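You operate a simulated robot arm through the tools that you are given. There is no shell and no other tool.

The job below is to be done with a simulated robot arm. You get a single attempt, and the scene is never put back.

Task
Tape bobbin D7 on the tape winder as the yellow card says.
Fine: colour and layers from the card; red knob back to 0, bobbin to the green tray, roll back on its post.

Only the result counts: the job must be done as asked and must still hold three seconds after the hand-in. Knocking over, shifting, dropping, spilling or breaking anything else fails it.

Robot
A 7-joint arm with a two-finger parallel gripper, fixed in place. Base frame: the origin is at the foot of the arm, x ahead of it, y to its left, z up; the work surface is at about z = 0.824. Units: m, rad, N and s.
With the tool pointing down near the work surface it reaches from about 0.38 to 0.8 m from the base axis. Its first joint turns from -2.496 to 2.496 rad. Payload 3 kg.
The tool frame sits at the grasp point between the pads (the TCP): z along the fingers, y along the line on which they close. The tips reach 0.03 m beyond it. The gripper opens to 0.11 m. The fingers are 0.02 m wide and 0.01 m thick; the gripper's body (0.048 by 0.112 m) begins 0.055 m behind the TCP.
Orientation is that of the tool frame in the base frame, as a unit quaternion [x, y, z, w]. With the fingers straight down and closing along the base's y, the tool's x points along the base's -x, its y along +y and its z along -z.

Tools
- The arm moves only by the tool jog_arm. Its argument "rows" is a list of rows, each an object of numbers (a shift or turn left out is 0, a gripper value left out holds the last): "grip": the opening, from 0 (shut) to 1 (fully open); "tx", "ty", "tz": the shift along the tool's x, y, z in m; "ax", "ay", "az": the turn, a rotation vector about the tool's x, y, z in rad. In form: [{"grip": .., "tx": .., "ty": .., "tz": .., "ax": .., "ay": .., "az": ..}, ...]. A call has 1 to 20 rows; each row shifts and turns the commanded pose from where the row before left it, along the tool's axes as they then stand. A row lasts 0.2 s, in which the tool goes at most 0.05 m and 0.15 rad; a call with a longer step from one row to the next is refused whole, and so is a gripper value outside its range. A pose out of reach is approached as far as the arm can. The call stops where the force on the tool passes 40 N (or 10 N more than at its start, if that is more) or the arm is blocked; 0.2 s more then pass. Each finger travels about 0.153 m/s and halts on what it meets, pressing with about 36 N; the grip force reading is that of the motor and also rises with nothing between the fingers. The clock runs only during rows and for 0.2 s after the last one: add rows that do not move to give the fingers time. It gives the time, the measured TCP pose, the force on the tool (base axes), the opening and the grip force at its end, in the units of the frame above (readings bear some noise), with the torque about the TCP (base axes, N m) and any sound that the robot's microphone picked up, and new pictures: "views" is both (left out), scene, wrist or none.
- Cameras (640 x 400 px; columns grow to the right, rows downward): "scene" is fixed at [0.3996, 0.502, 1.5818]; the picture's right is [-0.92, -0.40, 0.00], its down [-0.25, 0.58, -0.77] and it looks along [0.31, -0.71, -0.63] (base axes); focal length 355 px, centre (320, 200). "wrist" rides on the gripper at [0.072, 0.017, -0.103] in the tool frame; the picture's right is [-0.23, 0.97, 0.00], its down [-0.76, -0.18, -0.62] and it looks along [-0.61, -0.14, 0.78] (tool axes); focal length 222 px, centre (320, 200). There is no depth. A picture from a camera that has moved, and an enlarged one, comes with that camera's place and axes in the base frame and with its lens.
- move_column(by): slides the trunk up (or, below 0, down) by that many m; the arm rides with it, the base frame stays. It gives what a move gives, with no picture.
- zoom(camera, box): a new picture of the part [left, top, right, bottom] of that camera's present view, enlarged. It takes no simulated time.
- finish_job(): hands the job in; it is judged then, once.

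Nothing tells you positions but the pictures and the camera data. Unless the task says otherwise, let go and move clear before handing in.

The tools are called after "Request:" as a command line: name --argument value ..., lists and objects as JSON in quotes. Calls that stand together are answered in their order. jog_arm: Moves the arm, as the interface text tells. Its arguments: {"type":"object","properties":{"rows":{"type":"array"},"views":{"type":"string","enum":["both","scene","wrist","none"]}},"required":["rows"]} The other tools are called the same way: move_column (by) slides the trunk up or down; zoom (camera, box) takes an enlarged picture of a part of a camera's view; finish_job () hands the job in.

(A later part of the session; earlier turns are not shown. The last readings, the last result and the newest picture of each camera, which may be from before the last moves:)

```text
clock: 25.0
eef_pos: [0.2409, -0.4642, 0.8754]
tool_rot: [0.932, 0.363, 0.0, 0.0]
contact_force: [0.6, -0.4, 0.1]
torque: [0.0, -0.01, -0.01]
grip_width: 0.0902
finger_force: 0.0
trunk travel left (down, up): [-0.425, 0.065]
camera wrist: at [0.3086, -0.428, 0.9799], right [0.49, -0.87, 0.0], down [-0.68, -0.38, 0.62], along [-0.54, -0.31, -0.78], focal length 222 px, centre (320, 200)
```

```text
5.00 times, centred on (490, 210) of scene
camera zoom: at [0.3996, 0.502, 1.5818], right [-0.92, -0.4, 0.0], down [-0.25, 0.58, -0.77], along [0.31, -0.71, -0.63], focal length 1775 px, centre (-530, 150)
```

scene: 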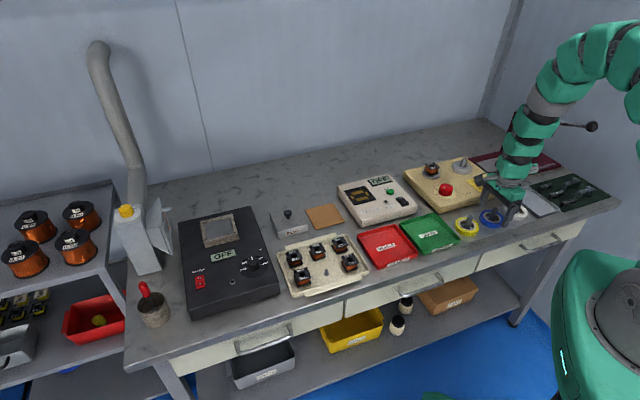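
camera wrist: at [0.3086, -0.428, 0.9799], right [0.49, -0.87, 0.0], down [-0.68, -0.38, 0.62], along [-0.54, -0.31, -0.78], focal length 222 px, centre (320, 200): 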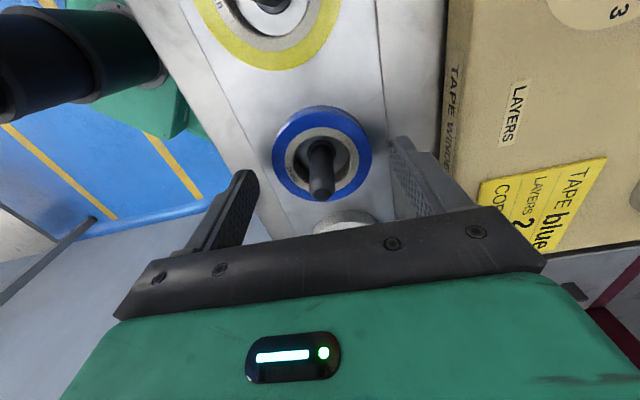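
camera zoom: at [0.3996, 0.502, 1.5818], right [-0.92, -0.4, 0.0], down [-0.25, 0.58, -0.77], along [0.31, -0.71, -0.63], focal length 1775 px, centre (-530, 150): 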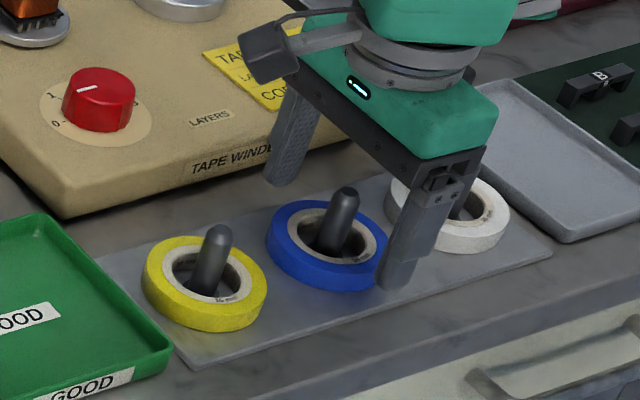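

The fingers straddle the blue roll with clearance on both sides. I'll shift 2 mm to centre, lower to near its base, and close.

Request:
jog_arm --rows '[{"tx": 0.002, "ty": 0.002, "tz": 0.006}, {"tz": 0.006}, {}, {"grip": 0.4}, {"grip": 0.4}, {"grip": 0.4}]' --views "both"

Request:
zoom --camera "wrist" --box '[200, 40, 440, 220]'

Request:
zoom --camera "scene" --box '[440, 170, 540, 250]'

```text
clock: 26.4
eef_pos: [0.2464, -0.4657, 0.8646]
tool_rot: [0.932, 0.362, -0.001, 0.0]
contact_force: [0.2, -1.0, 1.3]
torque: [-0.11, -0.04, 0.07]
grip_width: 0.0677
finger_force: 35.9
trunk travel left (down, up): [-0.425, 0.065]
camera wrist: at [0.3121, -0.4287, 0.9692], right [0.49, -0.87, 0.0], down [-0.68, -0.38, 0.62], along [-0.54, -0.31, -0.78], focal length 222 px, centre (320, 200)
```

scene: 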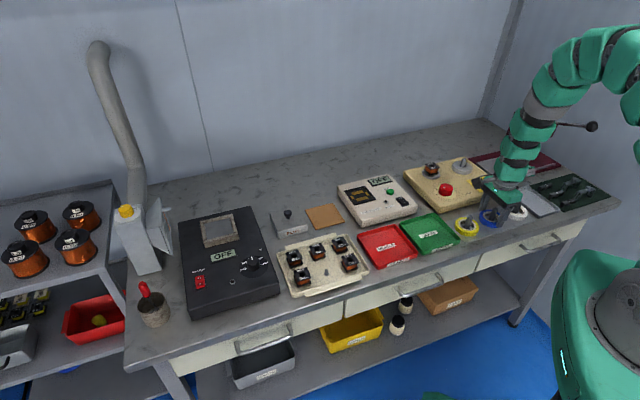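
wrist: 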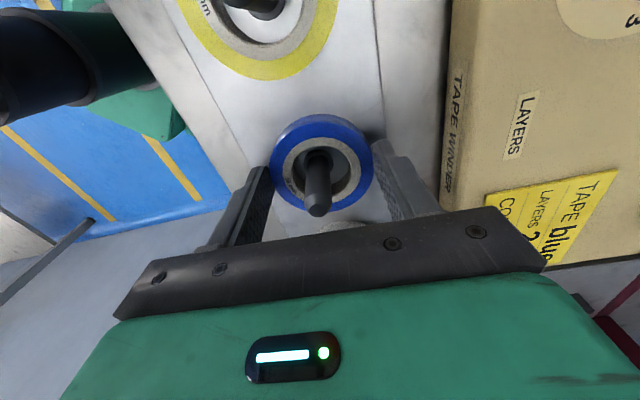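

```text
2.22 times, centred on (320, 130) of wrist
camera zoom: at [0.3121, -0.4287, 0.9692], right [0.49, -0.87, 0.0], down [-0.68, -0.38, 0.62], along [-0.54, -0.31, -0.78], focal length 494 px, centre (320, 356)
```

zoom: 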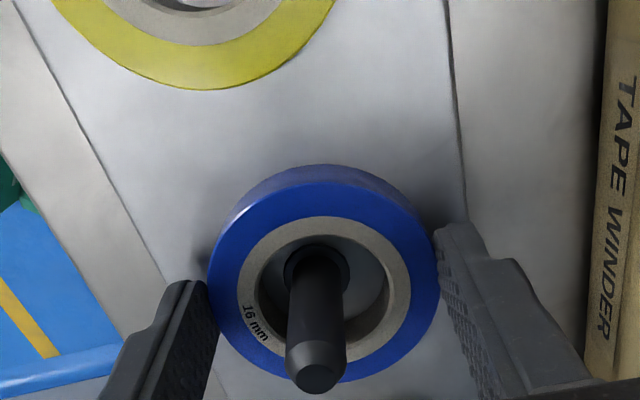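

```text
5.00 times, centred on (490, 210) of scene
camera zoom: at [0.3996, 0.502, 1.5818], right [-0.92, -0.4, 0.0], down [-0.25, 0.58, -0.77], along [0.31, -0.71, -0.63], focal length 1775 px, centre (-530, 150)
```

zoom: 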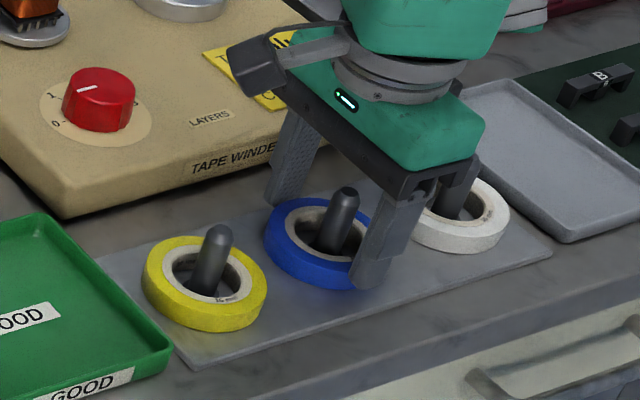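

The blue roll is gripped at 67.7 mm, and I put its post at about (0.245, -0.465) for the return. I'll lift it straight up off the post.

Request:
jog_arm --rows '[{"tz": -0.01}, {"tz": -0.02}, {"tz": -0.03}, {"tz": -0.03}, {"tz": -0.03}, {"tz": -0.03}, {}]' --views "both"

Request:
zoom --camera "wrist" --box '[200, 20, 440, 200]'

Request:
zoom --camera "scene" --box '[440, 150, 540, 250]'

```text
clock: 28.0
eef_pos: [0.2461, -0.4658, 1.0134]
tool_rot: [0.932, 0.362, -0.001, 0.0]
contact_force: [1.0, -1.0, -0.4]
torque: [-0.03, -0.02, -0.01]
grip_width: 0.0677
finger_force: 36.3
trunk travel left (down, up): [-0.425, 0.065]
camera wrist: at [0.3125, -0.4294, 1.1177], right [0.49, -0.87, 0.0], down [-0.68, -0.38, 0.62], along [-0.54, -0.31, -0.78], focal length 222 px, centre (320, 200)
```

scene: 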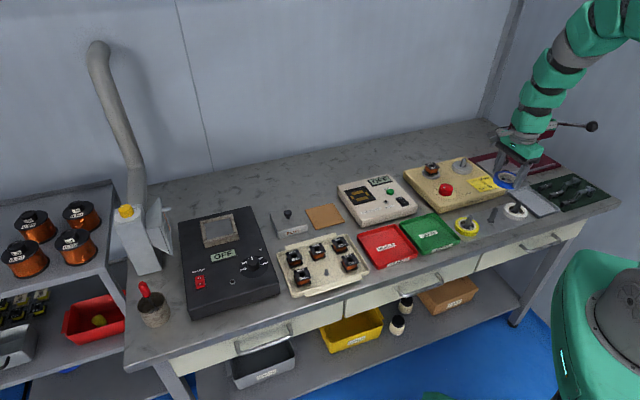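
wrist: 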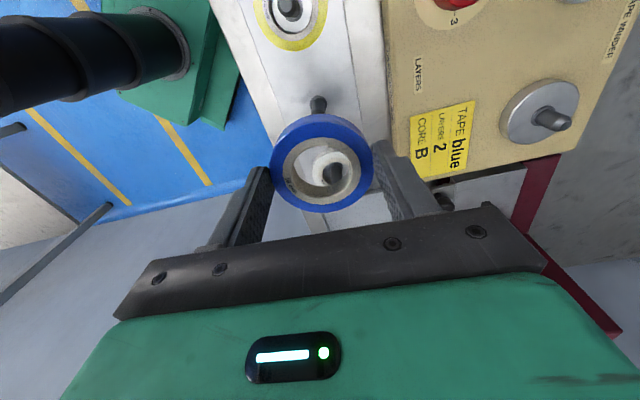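

```text
2.22 times, centred on (320, 110) of wrist
camera zoom: at [0.3125, -0.4294, 1.1177], right [0.49, -0.87, 0.0], down [-0.68, -0.38, 0.62], along [-0.54, -0.31, -0.78], focal length 494 px, centre (320, 400)
```

zoom: 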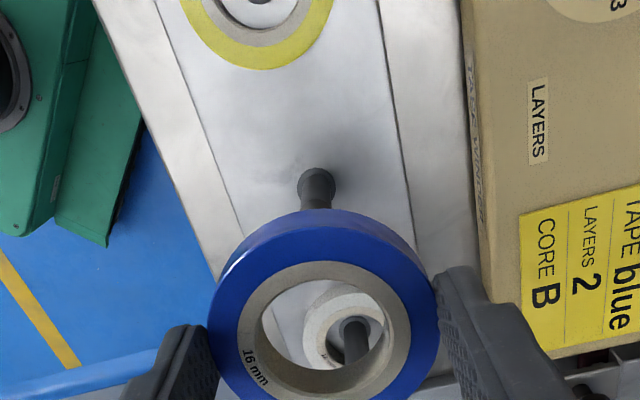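

```text
4.00 times, centred on (490, 200) of scene
camera zoom: at [0.3996, 0.502, 1.5818], right [-0.92, -0.4, 0.0], down [-0.25, 0.58, -0.77], along [0.31, -0.71, -0.63], focal length 1420 px, centre (-360, 200)
```

zoom: 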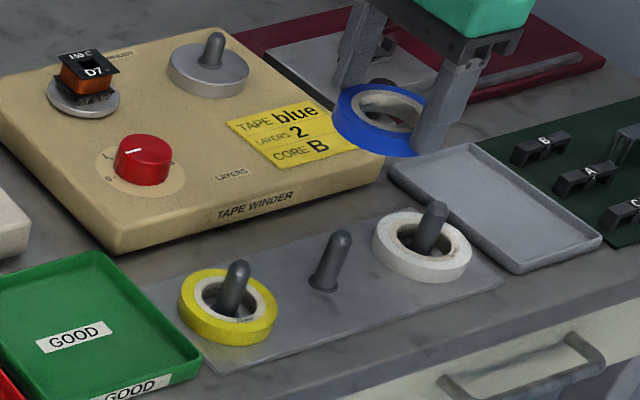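

The roll is off its post, the other two haven't moved, and the empty post is right below the tool axis. Now I'll pin down the winder's right spindle from this view.

Request:
zoom --camera "wrist" --box '[460, 50, 620, 170]'

Request:
zoom --camera "scene" --box '[420, 140, 500, 190]'

```text
3.33 times, centred on (540, 110) of wrist
camera zoom: at [0.3125, -0.4294, 1.1177], right [0.49, -0.87, 0.0], down [-0.68, -0.38, 0.62], along [-0.54, -0.31, -0.78], focal length 740 px, centre (-413, 500)
```

zoom: 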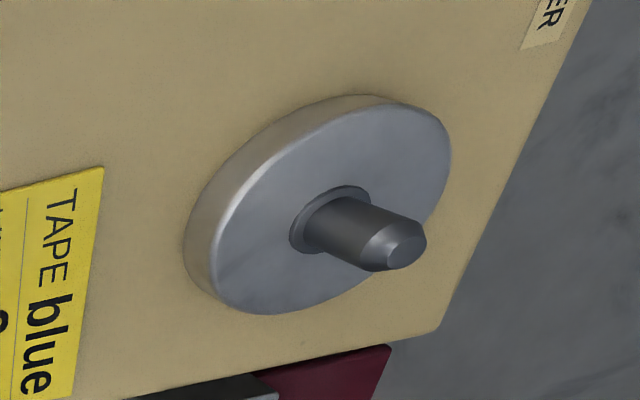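

```text
8.00 times, centred on (460, 165) of scene
camera zoom: at [0.3996, 0.502, 1.5818], right [-0.92, -0.4, 0.0], down [-0.25, 0.58, -0.77], along [0.31, -0.71, -0.63], focal length 2840 px, centre (-800, 480)
```

zoom: 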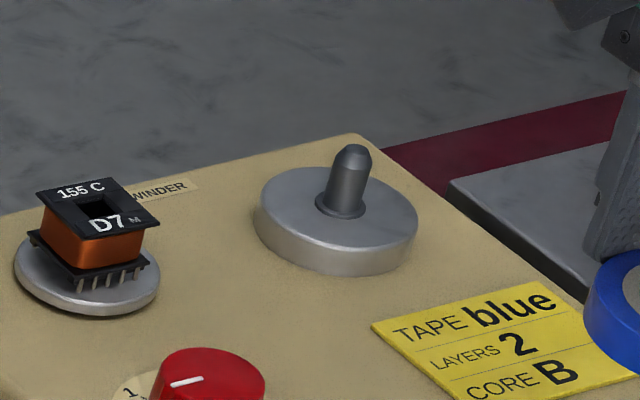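

Several views agree that the right spindle is at about (0.362, -0.673), with its disc top near z≈0.876 and its post tip near z≈0.91. I'll carry the roll there at a safe height and check the alignment.

Request:
jog_arm --rows '[{"tx": -0.009, "ty": 0.0385, "tz": -0.007}, {"tx": -0.009, "ty": 0.0385, "tz": -0.007}, {"tx": -0.009, "ty": 0.0385, "tz": -0.007}, {"tx": -0.009, "ty": 0.0385, "tz": -0.007}, {"tx": -0.009, "ty": 0.0386, "tz": -0.007}, {"tx": -0.009, "ty": 0.0386, "tz": -0.007}, {}]' --views "both"

Request:
zoom --camera "wrist" --box '[220, 20, 420, 180]'

Request:
zoom --camera "scene" --box '[400, 90, 520, 190]'

```text
clock: 29.6
eef_pos: [0.3616, -0.6731, 1.0555]
tool_rot: [0.932, 0.361, -0.001, -0.001]
contact_force: [-0.4, -0.5, -2.7]
torque: [0.04, 0.02, 0.02]
grip_width: 0.0675
finger_force: 35.9
trunk travel left (down, up): [-0.425, 0.065]
camera wrist: at [0.4286, -0.6378, 1.1597], right [0.49, -0.87, 0.0], down [-0.68, -0.38, 0.62], along [-0.54, -0.3, -0.78], focal length 222 px, centre (320, 200)
```

scene: 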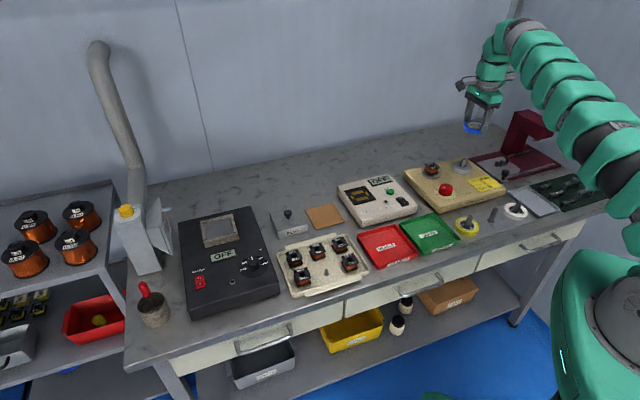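
wrist: 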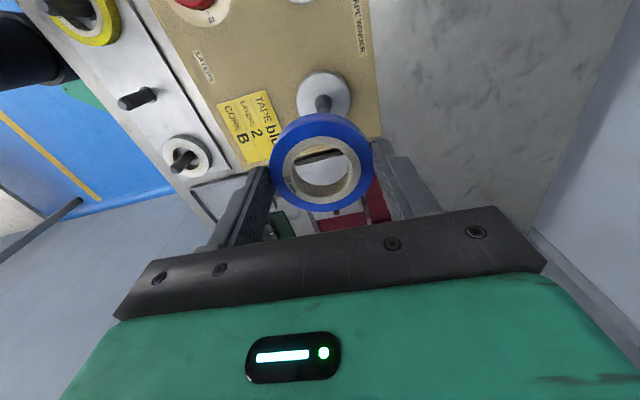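

```text
2.50 times, centred on (320, 100) of wrist
camera zoom: at [0.4286, -0.6378, 1.1597], right [0.49, -0.87, 0.0], down [-0.68, -0.38, 0.62], along [-0.54, -0.3, -0.78], focal length 555 px, centre (320, 450)
```

zoom: 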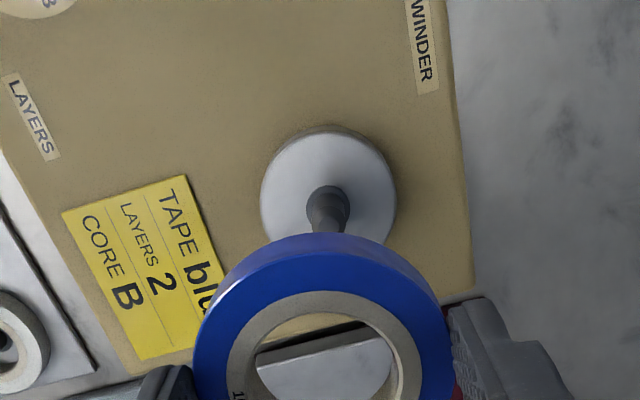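

```text
4.00 times, centred on (460, 140) of scene
camera zoom: at [0.3996, 0.502, 1.5818], right [-0.92, -0.4, 0.0], down [-0.25, 0.58, -0.77], along [0.31, -0.71, -0.63], focal length 1420 px, centre (-240, 440)
```

zoom: 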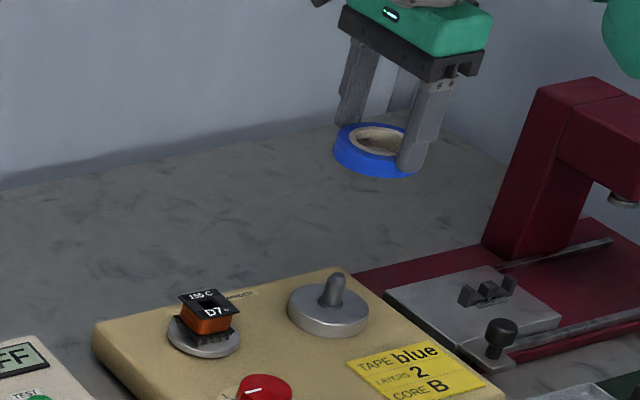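

The spindle is about 4 mm off the tool axis. I'll correct that and lower the roll over the post.

Request:
jog_arm --rows '[{"tx": 0.001, "ty": 0.004}, {"tz": 0.03}, {"tz": 0.03}, {"tz": 0.03}, {"tz": 0.02}, {"tz": 0.01}, {}]' --views "both"

Request:
zoom --camera "wrist" --box '[220, 60, 420, 220]'

Request:
zoom --camera "scene" --box '[410, 110, 510, 190]'

```text
clock: 31.2
eef_pos: [0.3652, -0.676, 0.9378]
tool_rot: [0.932, 0.363, 0.001, 0.0]
contact_force: [0.8, -0.8, -0.6]
torque: [-0.01, 0.0, 0.02]
grip_width: 0.0676
finger_force: 36.4
trunk travel left (down, up): [-0.425, 0.065]
camera wrist: at [0.4309, -0.6393, 1.042], right [0.49, -0.87, 0.0], down [-0.68, -0.38, 0.62], along [-0.54, -0.31, -0.78], focal length 222 px, centre (320, 200)
```

scene: 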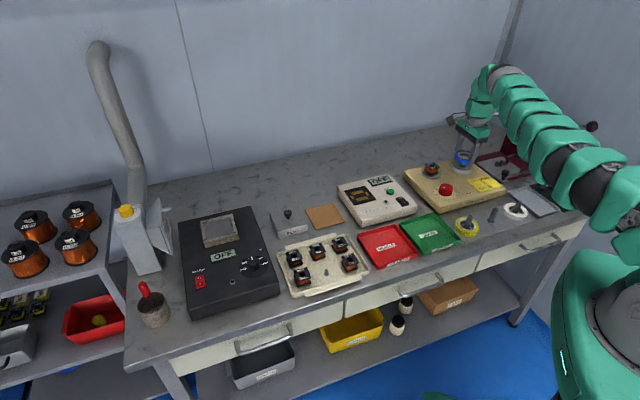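
wrist: 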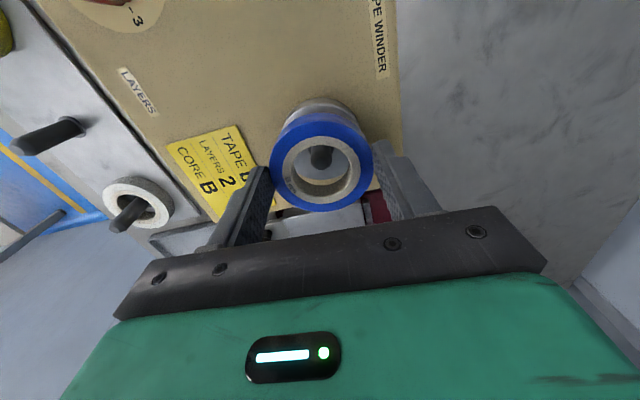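

```text
2.50 times, centred on (320, 140) of wrist
camera zoom: at [0.4309, -0.6393, 1.042], right [0.49, -0.87, 0.0], down [-0.68, -0.38, 0.62], along [-0.54, -0.31, -0.78], focal length 555 px, centre (320, 350)
```

zoom: 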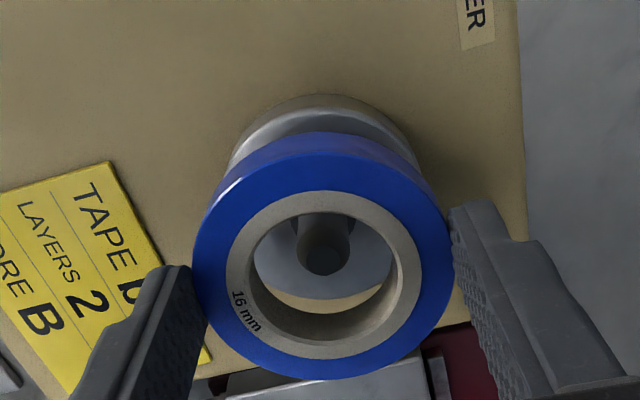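

```text
5.00 times, centred on (460, 150) of scene
camera zoom: at [0.3996, 0.502, 1.5818], right [-0.92, -0.4, 0.0], down [-0.25, 0.58, -0.77], along [0.31, -0.71, -0.63], focal length 1775 px, centre (-380, 450)
```

zoom: 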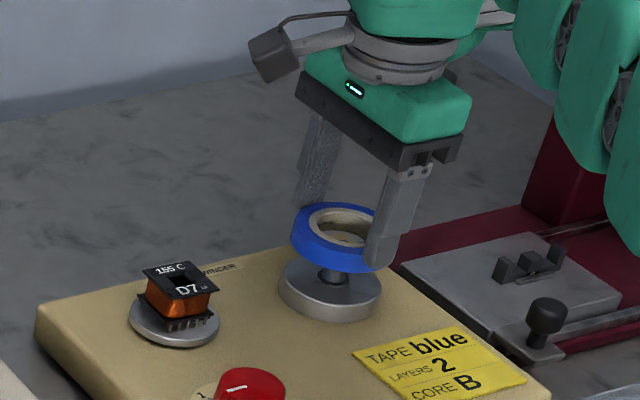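

The post is inside the roll's hole, well centred. I'll keep going down to the disc.

Request:
jog_arm --rows '[{"tz": 0.008}, {"tz": 0.007}, {"tz": 0.004}, {}]' --views "none"

Request:
zoom --camera "scene" --box '[410, 110, 510, 190]'

```text
clock: 32.2
eef_pos: [0.3656, -0.6752, 0.919]
tool_rot: [0.932, 0.363, 0.0, 0.0]
contact_force: [-0.2, -0.2, -0.6]
torque: [-0.02, 0.0, -0.01]
grip_width: 0.068
finger_force: 36.4
trunk travel left (down, up): [-0.425, 0.065]
```

```text
5.00 times, centred on (460, 150) of scene
camera zoom: at [0.3996, 0.502, 1.5818], right [-0.92, -0.4, 0.0], down [-0.25, 0.58, -0.77], along [0.31, -0.71, -0.63], focal length 1775 px, centre (-380, 450)
```

zoom: 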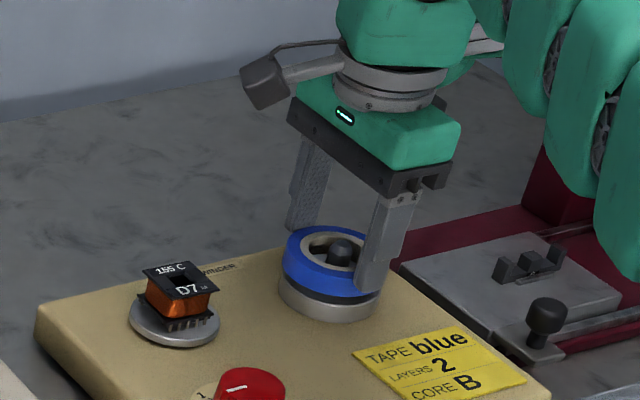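

Request:
jog_arm --rows '[{"tz": 0.002}, {"tz": 0.002}, {}]' --views "none"

```text
clock: 33.0
eef_pos: [0.3652, -0.6744, 0.9151]
tool_rot: [0.932, 0.362, 0.0, 0.0]
contact_force: [0.5, 0.5, -0.3]
torque: [-0.02, -0.01, 0.0]
grip_width: 0.0679
finger_force: 35.9
trunk travel left (down, up): [-0.425, 0.065]
```

The roll still isn't touching the disc. I'll keep stepping down gently until I feel a reaction.

Request:
jog_arm --rows '[{"tz": 0.002}, {"tz": 0.002}, {}]' --views "none"

Request:
zoom --camera "scene" --box '[430, 130, 490, 180]'

```text
clock: 33.8
eef_pos: [0.3662, -0.6745, 0.9108]
tool_rot: [0.932, 0.363, 0.0, 0.0]
contact_force: [1.2, -0.4, 3.8]
torque: [-0.1, -0.05, 0.06]
grip_width: 0.0677
finger_force: 36.2
trunk travel left (down, up): [-0.425, 0.065]
```

```text
8.00 times, centred on (460, 155) of scene
camera zoom: at [0.3996, 0.502, 1.5818], right [-0.92, -0.4, 0.0], down [-0.25, 0.58, -0.77], along [0.31, -0.71, -0.63], focal length 2840 px, centre (-800, 560)
```

zoom: 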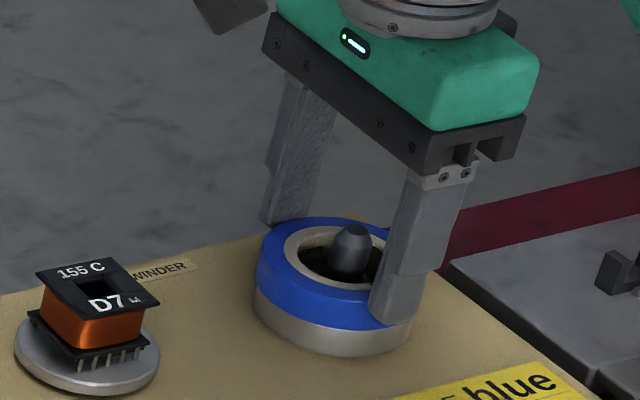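

I read 3.8 N of contact, and the roll sits flat and concentric on the right disc. I'll release and rise, then look at the knob.

Request:
jog_arm --rows '[{"grip": 0.82}, {"grip": 0.82}, {"grip": 0.82}, {"tz": -0.01}, {"tz": -0.03}, {"tz": -0.04}, {"tz": -0.04}, {}]' --views "both"

Request:
zoom --camera "scene" --box '[400, 140, 500, 220]'

Request:
zoom --camera "wrist" --box '[120, 0, 420, 180]'

```text
clock: 35.6
eef_pos: [0.3627, -0.675, 1.0294]
tool_rot: [0.932, 0.362, 0.0, -0.001]
contact_force: [-1.4, -0.4, -0.3]
torque: [0.01, -0.01, -0.02]
grip_width: 0.0902
finger_force: 0.1
trunk travel left (down, up): [-0.425, 0.065]
camera wrist: at [0.4293, -0.638, 1.1341], right [0.49, -0.87, 0.0], down [-0.68, -0.38, 0.62], along [-0.54, -0.31, -0.78], focal length 222 px, centre (320, 200)
```

scene: 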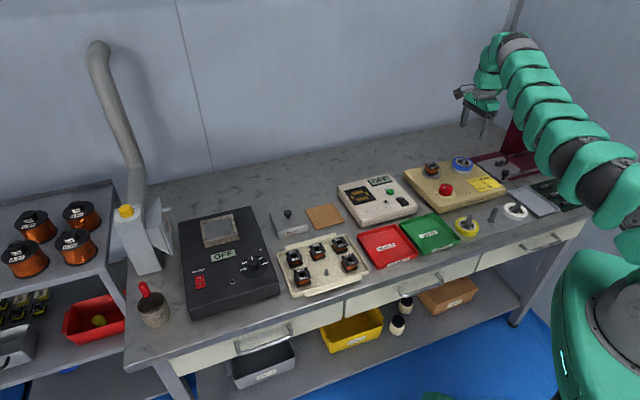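
wrist: 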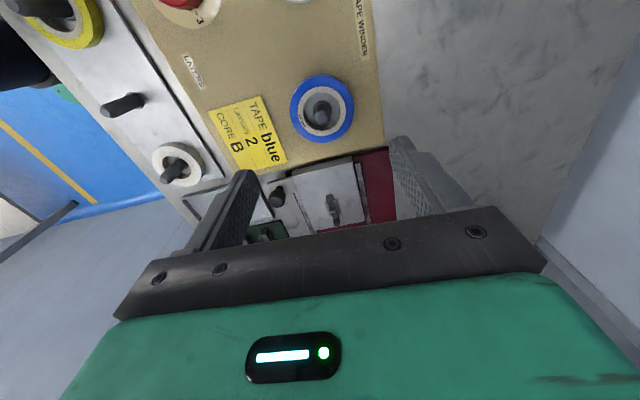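

```text
5.00 times, centred on (450, 180) of scene
camera zoom: at [0.3996, 0.502, 1.5818], right [-0.92, -0.4, 0.0], down [-0.25, 0.58, -0.77], along [0.31, -0.71, -0.63], focal length 1775 px, centre (-330, 300)
```

zoom: 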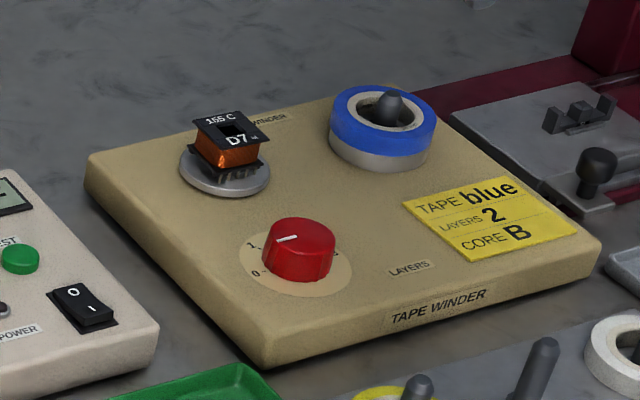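

```text
2.13 times, centred on (270, 90) of wrist
camera zoom: at [0.4293, -0.638, 1.1341], right [0.49, -0.87, 0.0], down [-0.68, -0.38, 0.62], along [-0.54, -0.31, -0.78], focal length 474 px, centre (427, 435)
```

zoom: 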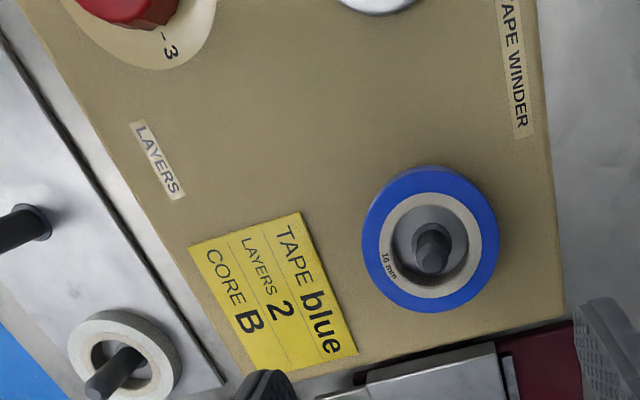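

Both parts are loaded: D7 on the left spindle, the blue roll on the right. The red knob points at 0, and the marks run clockwise at about 60° per layer, so 2 is about 120° away. I'll move over the knob and preset the wrist yaw so one 120° twist fits.

Request:
jog_arm --rows '[{"tx": 0.0325, "ty": -0.0245, "grip": 0.7}, {"tx": 0.0325, "ty": -0.0245}, {"tx": 0.0325, "ty": -0.0244}, {"tx": 0.0325, "ty": -0.0244}, {"az": -0.15}, {"az": -0.15}, {"az": -0.15}, {"az": -0.15}, {"az": -0.15}, {"az": -0.15}, {"az": -0.15}, {"az": -0.15}, {"az": -0.15}, {"az": -0.15}, {"az": -0.15}, {"az": -0.15}, {"az": -0.15}, {"az": -0.15}, {"az": -0.15}, {"az": -0.15}]' --views "both"

Request:
zoom --camera "wrist" --box '[220, 20, 420, 180]'

```text
clock: 39.8
eef_pos: [0.3965, -0.5135, 1.0294]
tool_rot: [-0.002, 1.0, 0.001, 0.0]
contact_force: [0.8, 0.0, 0.3]
torque: [-0.01, 0.01, -0.01]
grip_width: 0.0771
finger_force: 0.0
trunk travel left (down, up): [-0.425, 0.065]
camera wrist: at [0.3249, -0.4975, 1.134], right [0.23, 0.97, 0.0], down [0.76, -0.18, 0.62], along [0.61, -0.14, -0.78], focal length 222 px, centre (320, 200)
```

scene: 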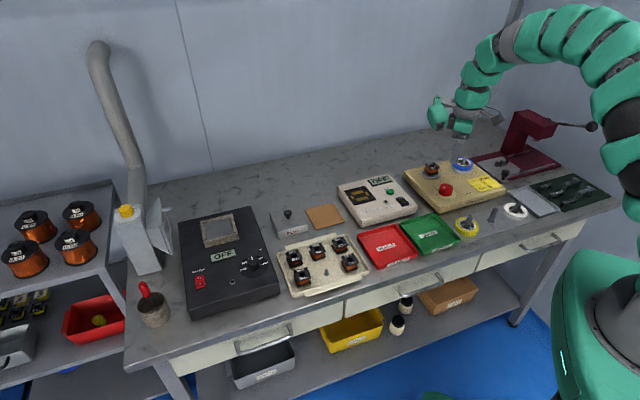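
wrist: 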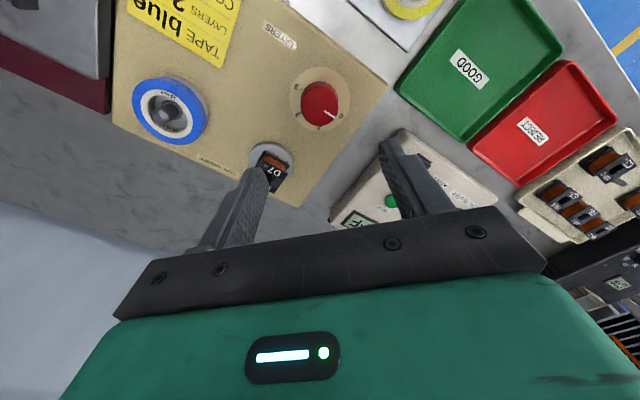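

```text
2.50 times, centred on (320, 100) of wrist
camera zoom: at [0.3249, -0.4975, 1.134], right [0.23, 0.97, 0.0], down [0.76, -0.18, 0.62], along [0.61, -0.14, -0.78], focal length 555 px, centre (320, 450)
```

zoom: 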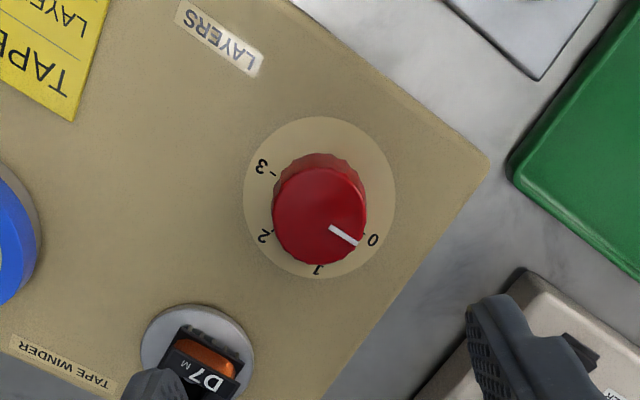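

Request:
zoom --camera "wrist" --box '[280, 60, 360, 120]'

Request:
zoom --camera "scene" --box '[420, 170, 480, 210]'

```text
6.67 times, centred on (320, 90) of wrist
camera zoom: at [0.3249, -0.4975, 1.134], right [0.23, 0.97, 0.0], down [0.76, -0.18, 0.62], along [0.61, -0.14, -0.78], focal length 1481 px, centre (320, 933)
```

zoom: 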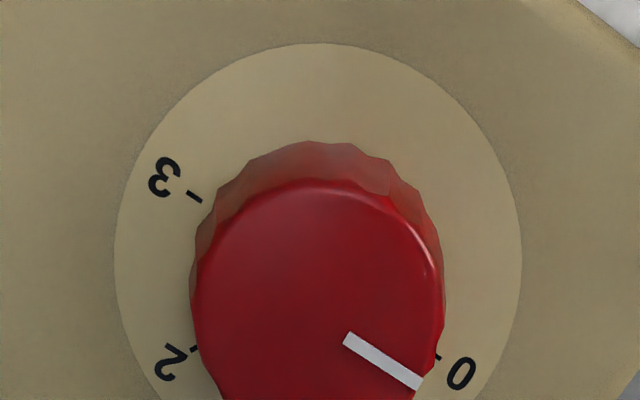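

```text
10.00 times, centred on (450, 190) of scene
camera zoom: at [0.3996, 0.502, 1.5818], right [-0.92, -0.4, 0.0], down [-0.25, 0.58, -0.77], along [0.31, -0.71, -0.63], focal length 3550 px, centre (-980, 300)
```

zoom: 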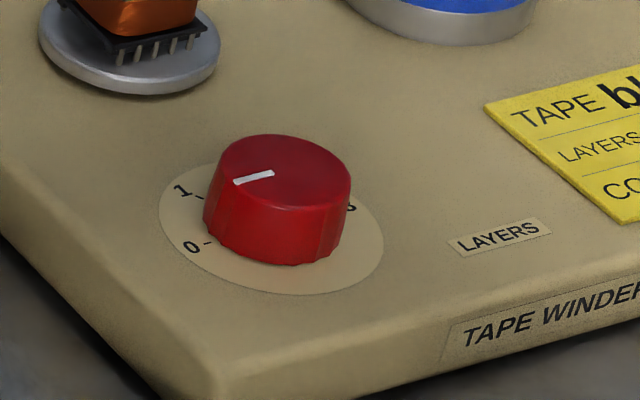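

The knob is under the gripper within 2 mm, with its pointer at 0. I'll come down around it with the fingers open.

Request:
jog_arm --rows '[{"tx": 0.002, "tz": 0.02}, {"tz": 0.03}, {"tz": 0.03}, {"tz": 0.03}, {"tz": 0.015}, {}]' --views "both"

Request:
zoom --camera "wrist" --box '[220, 60, 420, 220]'

Request:
zoom --camera "scene" --box '[400, 140, 500, 220]'

```text
clock: 41.2
eef_pos: [0.3936, -0.5147, 0.9035]
tool_rot: [0.0, 1.0, 0.0, 0.0]
contact_force: [-0.3, -0.1, -0.1]
torque: [0.01, 0.0, -0.02]
grip_width: 0.077
finger_force: 0.0
trunk travel left (down, up): [-0.425, 0.065]
camera wrist: at [0.323, -0.4985, 1.0078], right [0.23, 0.97, 0.0], down [0.76, -0.18, 0.62], along [0.61, -0.14, -0.78], focal length 222 px, centre (320, 200)
```

scene: 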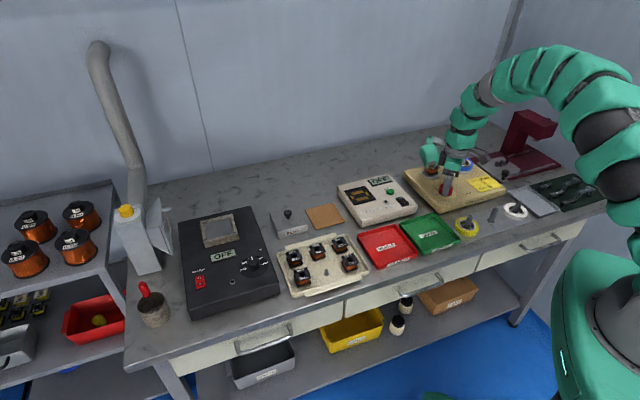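
wrist: 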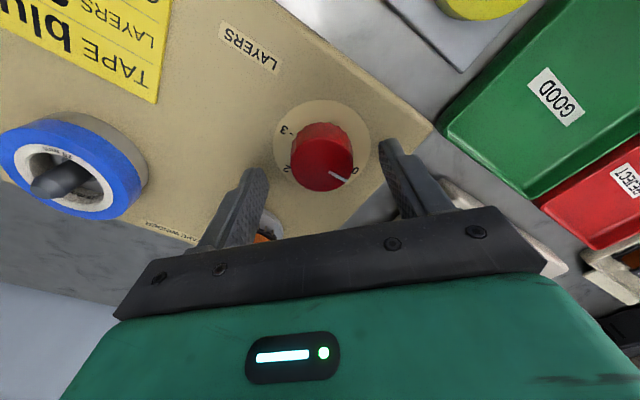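

```text
2.50 times, centred on (320, 140) of wrist
camera zoom: at [0.323, -0.4985, 1.0078], right [0.23, 0.97, 0.0], down [0.76, -0.18, 0.62], along [0.61, -0.14, -0.78], focal length 555 px, centre (320, 350)
```

zoom: 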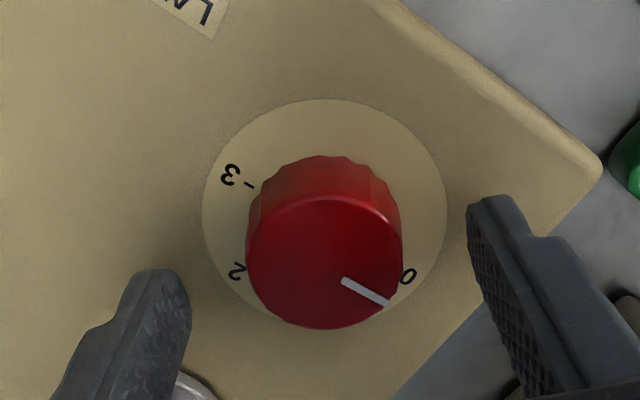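

```text
5.00 times, centred on (450, 180) of scene
camera zoom: at [0.3996, 0.502, 1.5818], right [-0.92, -0.4, 0.0], down [-0.25, 0.58, -0.77], along [0.31, -0.71, -0.63], focal length 1775 px, centre (-330, 300)
```

zoom: 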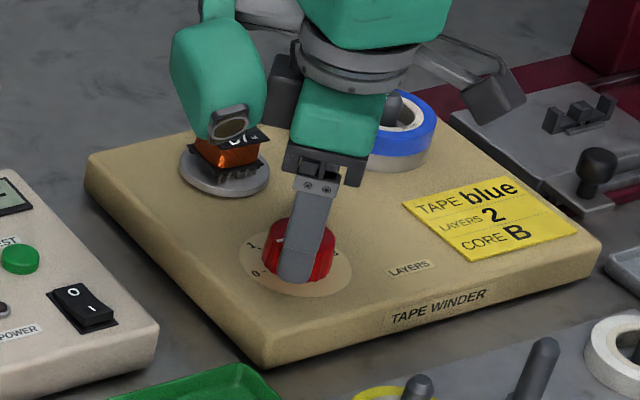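

The knob is centred, about 42 mm across. I'll lower another 5 mm and close on it.

Request:
jog_arm --rows '[{"tz": 0.005}, {}, {"grip": 0.2}, {"grip": 0.2}, {"grip": 0.2}]' --views "both"

Request:
zoom --camera "wrist" --box '[220, 60, 420, 220]'

```text
clock: 42.4
eef_pos: [0.393, -0.5141, 0.8998]
tool_rot: [0.001, 1.0, 0.0, 0.0]
contact_force: [-0.8, 9.3, -1.3]
torque: [0.41, -0.1, -0.07]
grip_width: 0.0422
finger_force: 45.2
trunk travel left (down, up): [-0.425, 0.065]
camera wrist: at [0.3229, -0.4975, 1.0032], right [0.23, 0.97, 0.0], down [0.76, -0.18, 0.62], along [0.61, -0.14, -0.78], focal length 222 px, centre (320, 200)
```

scene: 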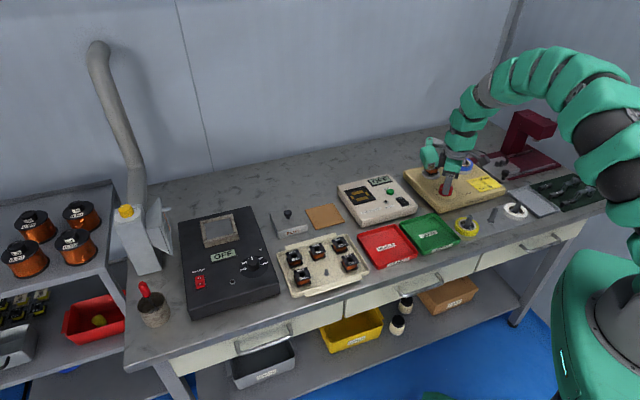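
wrist: 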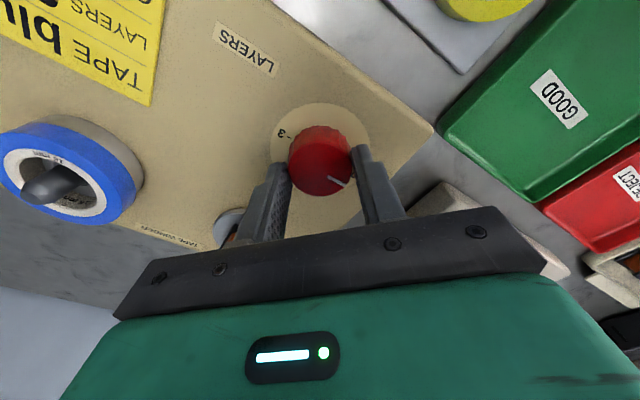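

```text
2.50 times, centred on (320, 140) of wrist
camera zoom: at [0.3229, -0.4975, 1.0032], right [0.23, 0.97, 0.0], down [0.76, -0.18, 0.62], along [0.61, -0.14, -0.78], focal length 555 px, centre (320, 350)
```

zoom: 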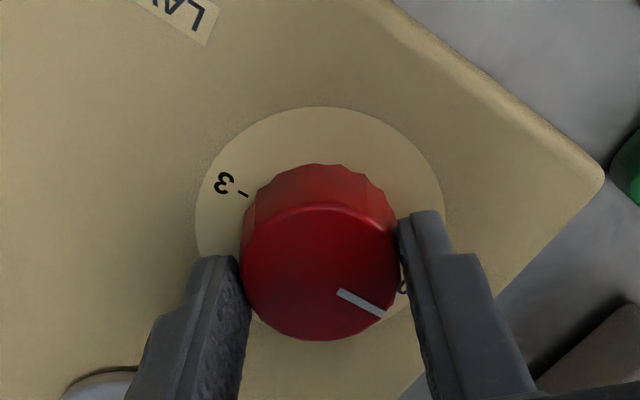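

The knob is gripped with a 9 N side load, so I'm about 1 mm off its axis. I'll ease over to relieve it before turning.

Request:
jog_arm --rows '[{"ty": 0.001}, {}]' --views "none"

```text
clock: 43.0
eef_pos: [0.3933, -0.5144, 0.9001]
tool_rot: [0.0, 1.0, 0.0, -0.001]
contact_force: [0.9, -1.6, -13.5]
torque: [-0.3, -0.18, -0.02]
grip_width: 0.0422
finger_force: 44.9
trunk travel left (down, up): [-0.425, 0.065]
```

Request:
jog_arm --rows '[{}, {}]' --views "none"

```text
clock: 43.6
eef_pos: [0.3942, -0.5134, 0.8991]
tool_rot: [0.0, 1.0, 0.002, -0.001]
contact_force: [0.9, -2.8, -15.1]
torque: [-0.15, -0.02, 0.01]
grip_width: 0.0422
finger_force: 45.3
trunk travel left (down, up): [-0.425, 0.065]
```

Request:
jog_arm --rows '[{"tz": 0.001}, {}]' --views "none"

```text
clock: 44.2
eef_pos: [0.3939, -0.5142, 0.8997]
tool_rot: [0.0, 1.0, -0.001, 0.0]
contact_force: [0.0, -4.0, -0.3]
torque: [-0.02, 0.64, -0.01]
grip_width: 0.0424
finger_force: 44.7
trunk travel left (down, up): [-0.425, 0.065]
```

The forces are near zero now. I'll start turning clockwise with a small twist to see how the knob responds.

Request:
jog_arm --rows '[{"az": 0.1}, {"az": 0.1}, {"az": 0.1}, {}]' --views "both"

Request:
zoom --camera "wrist" --box '[220, 60, 420, 220]'

```text
clock: 45.2
eef_pos: [0.3934, -0.5144, 0.8997]
tool_rot: [0.151, 0.989, -0.001, 0.001]
contact_force: [3.2, -9.9, 8.5]
torque: [-0.31, 0.08, 0.0]
grip_width: 0.0421
finger_force: 45.0
trunk travel left (down, up): [-0.425, 0.065]
camera wrist: at [0.3309, -0.4762, 1.003], right [0.51, 0.86, 0.0], down [0.67, -0.39, 0.62], along [0.54, -0.32, -0.78], focal length 222 px, centre (320, 200)
```

scene: 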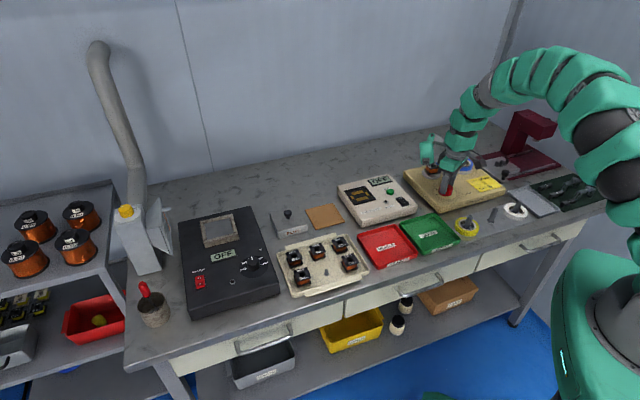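
wrist: 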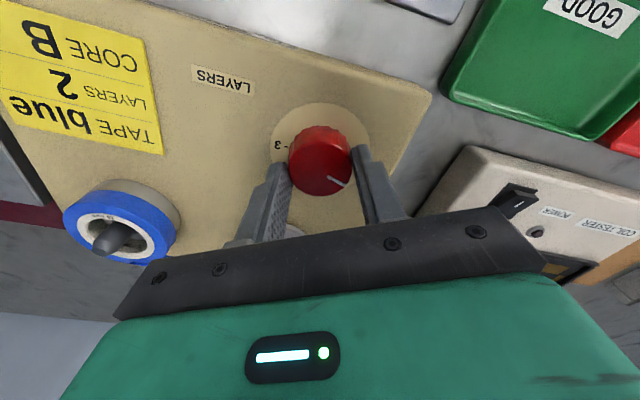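

```text
2.50 times, centred on (320, 140) of wrist
camera zoom: at [0.3309, -0.4762, 1.003], right [0.51, 0.86, 0.0], down [0.67, -0.39, 0.62], along [0.54, -0.32, -0.78], focal length 555 px, centre (320, 350)
```

zoom: 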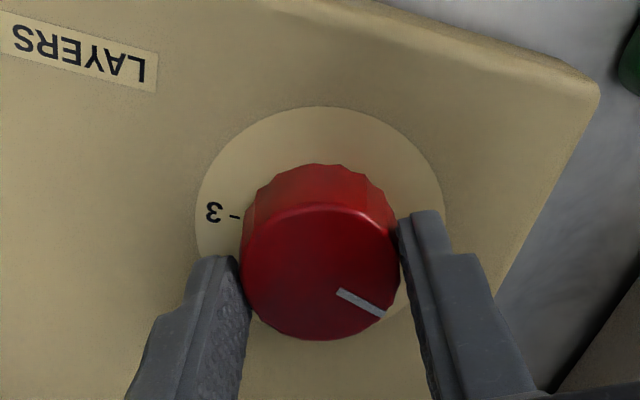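

The knob turns with the gripper and doesn't slip. I'll continue toward 2 in stages.

Request:
jog_arm --rows '[{"az": 0.125}, {"az": 0.125}, {"az": 0.125}, {"az": 0.125}, {"az": 0.125}, {"az": 0.125}, {}]' --views "none"

```text
clock: 46.8
eef_pos: [0.3939, -0.5136, 0.8984]
tool_rot: [0.501, 0.865, 0.0, 0.0]
contact_force: [10.6, -13.4, 7.4]
torque: [-0.74, -0.61, -0.01]
grip_width: 0.042
finger_force: 44.8
trunk travel left (down, up): [-0.425, 0.065]
```

Request:
jog_arm --rows '[{"tx": -0.0014, "ty": 0.0003, "tz": -0.0005}, {"az": 0.125}, {"az": 0.125}, {"az": 0.125}, {"az": 0.125}, {}]' --views "both"

Request:
zoom --camera "wrist" --box '[220, 60, 420, 220]'

Request:
zoom --camera "scene" --box '[400, 140, 500, 220]'

```text
clock: 48.2
eef_pos: [0.3933, -0.5141, 0.8984]
tool_rot: [0.7, 0.714, 0.0, 0.0]
contact_force: [-1.6, 3.5, 5.1]
torque: [-0.34, 0.0, 0.01]
grip_width: 0.042
finger_force: 45.0
trunk travel left (down, up): [-0.425, 0.065]
camera wrist: at [0.4111, -0.4411, 1.0031], right [0.98, -0.21, 0.0], down [-0.16, -0.77, 0.62], along [-0.13, -0.61, -0.78], focal length 222 px, centre (320, 200)
```

scene: 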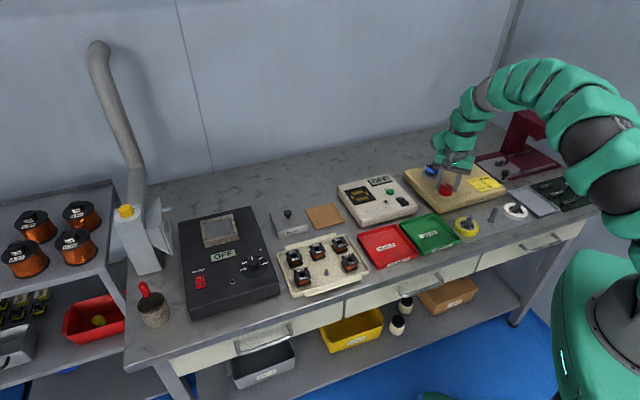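
wrist: 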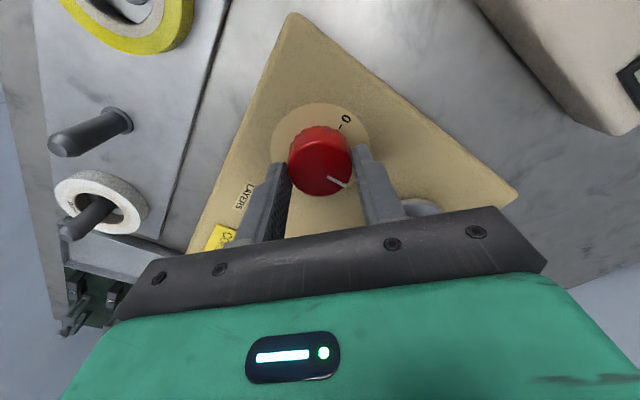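

```text
2.50 times, centred on (320, 140) of wrist
camera zoom: at [0.4111, -0.4411, 1.0031], right [0.98, -0.21, 0.0], down [-0.16, -0.77, 0.62], along [-0.13, -0.61, -0.78], focal length 555 px, centre (320, 350)
```

zoom: 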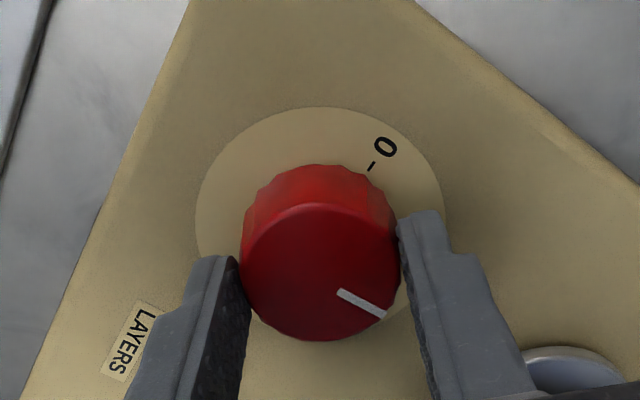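

```text
5.00 times, centred on (450, 180) of scene
camera zoom: at [0.3996, 0.502, 1.5818], right [-0.92, -0.4, 0.0], down [-0.25, 0.58, -0.77], along [0.31, -0.71, -0.63], focal length 1775 px, centre (-330, 300)
```

zoom: 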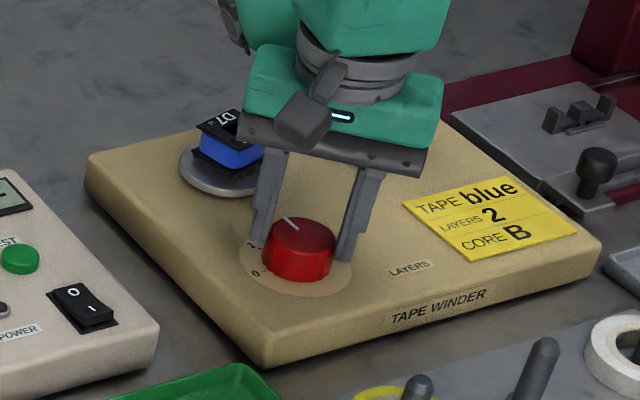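

The bobbin now shows blue tape and is turning, so the winder is running. I'm at about 89° of turn; another 0.5 rad should put the pointer on 2.

Request:
jog_arm --rows '[{"az": 0.1}, {"az": 0.1}, {"az": 0.1}, {"az": 0.1}, {"az": 0.1}, {}]' --views "both"

Request:
zoom --camera "wrist" --box '[220, 60, 420, 220]'

Request:
zoom --camera "scene" --box '[400, 140, 500, 220]'

```text
clock: 49.6
eef_pos: [0.395, -0.5136, 0.8997]
tool_rot: [0.855, 0.519, -0.001, 0.0]
contact_force: [0.8, -1.9, -1.3]
torque: [-0.18, 0.11, -0.05]
grip_width: 0.0419
finger_force: 44.9
trunk travel left (down, up): [-0.425, 0.065]
camera wrist: at [0.4443, -0.4574, 1.0032], right [0.76, -0.65, 0.0], down [-0.51, -0.59, 0.62], along [-0.41, -0.47, -0.78], focal length 222 px, centre (320, 200)
```

scene: 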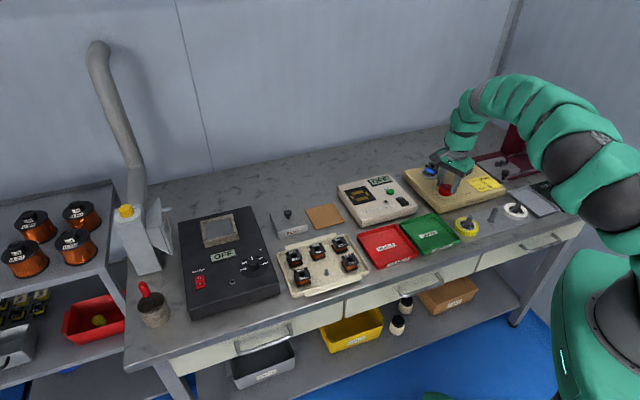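
wrist: 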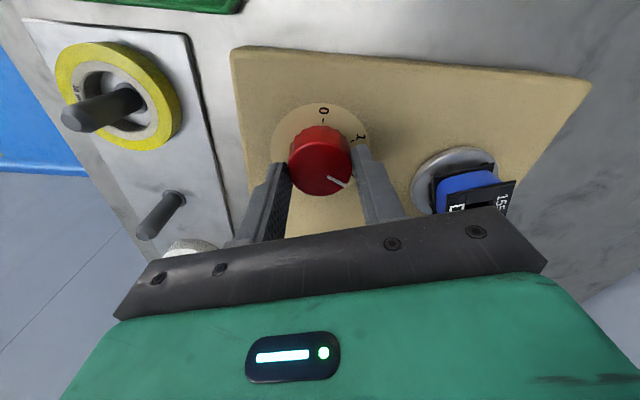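

```text
2.50 times, centred on (320, 140) of wrist
camera zoom: at [0.4443, -0.4574, 1.0032], right [0.76, -0.65, 0.0], down [-0.51, -0.59, 0.62], along [-0.41, -0.47, -0.78], focal length 555 px, centre (320, 350)
```

zoom: 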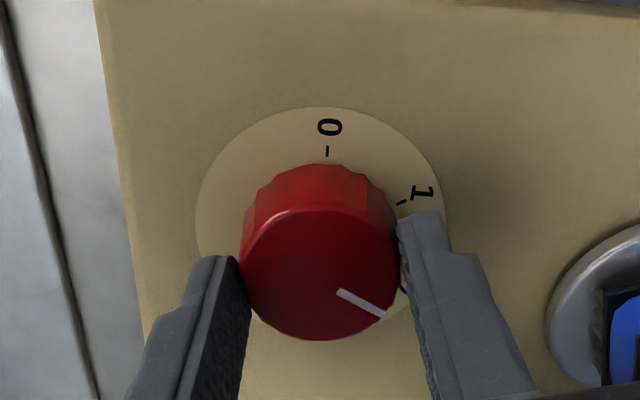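

```text
5.00 times, centred on (450, 180) of scene
camera zoom: at [0.3996, 0.502, 1.5818], right [-0.92, -0.4, 0.0], down [-0.25, 0.58, -0.77], along [0.31, -0.71, -0.63], focal length 1775 px, centre (-330, 300)
```

zoom: 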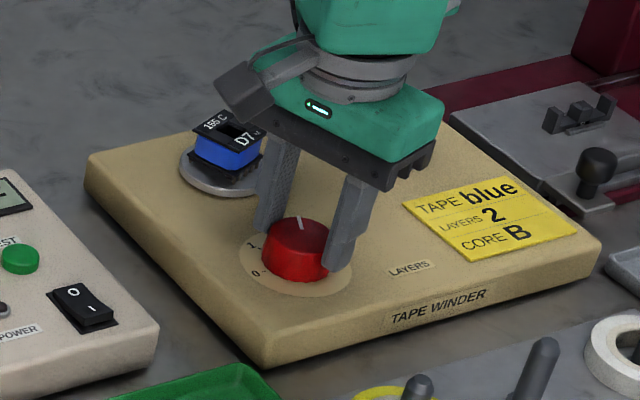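

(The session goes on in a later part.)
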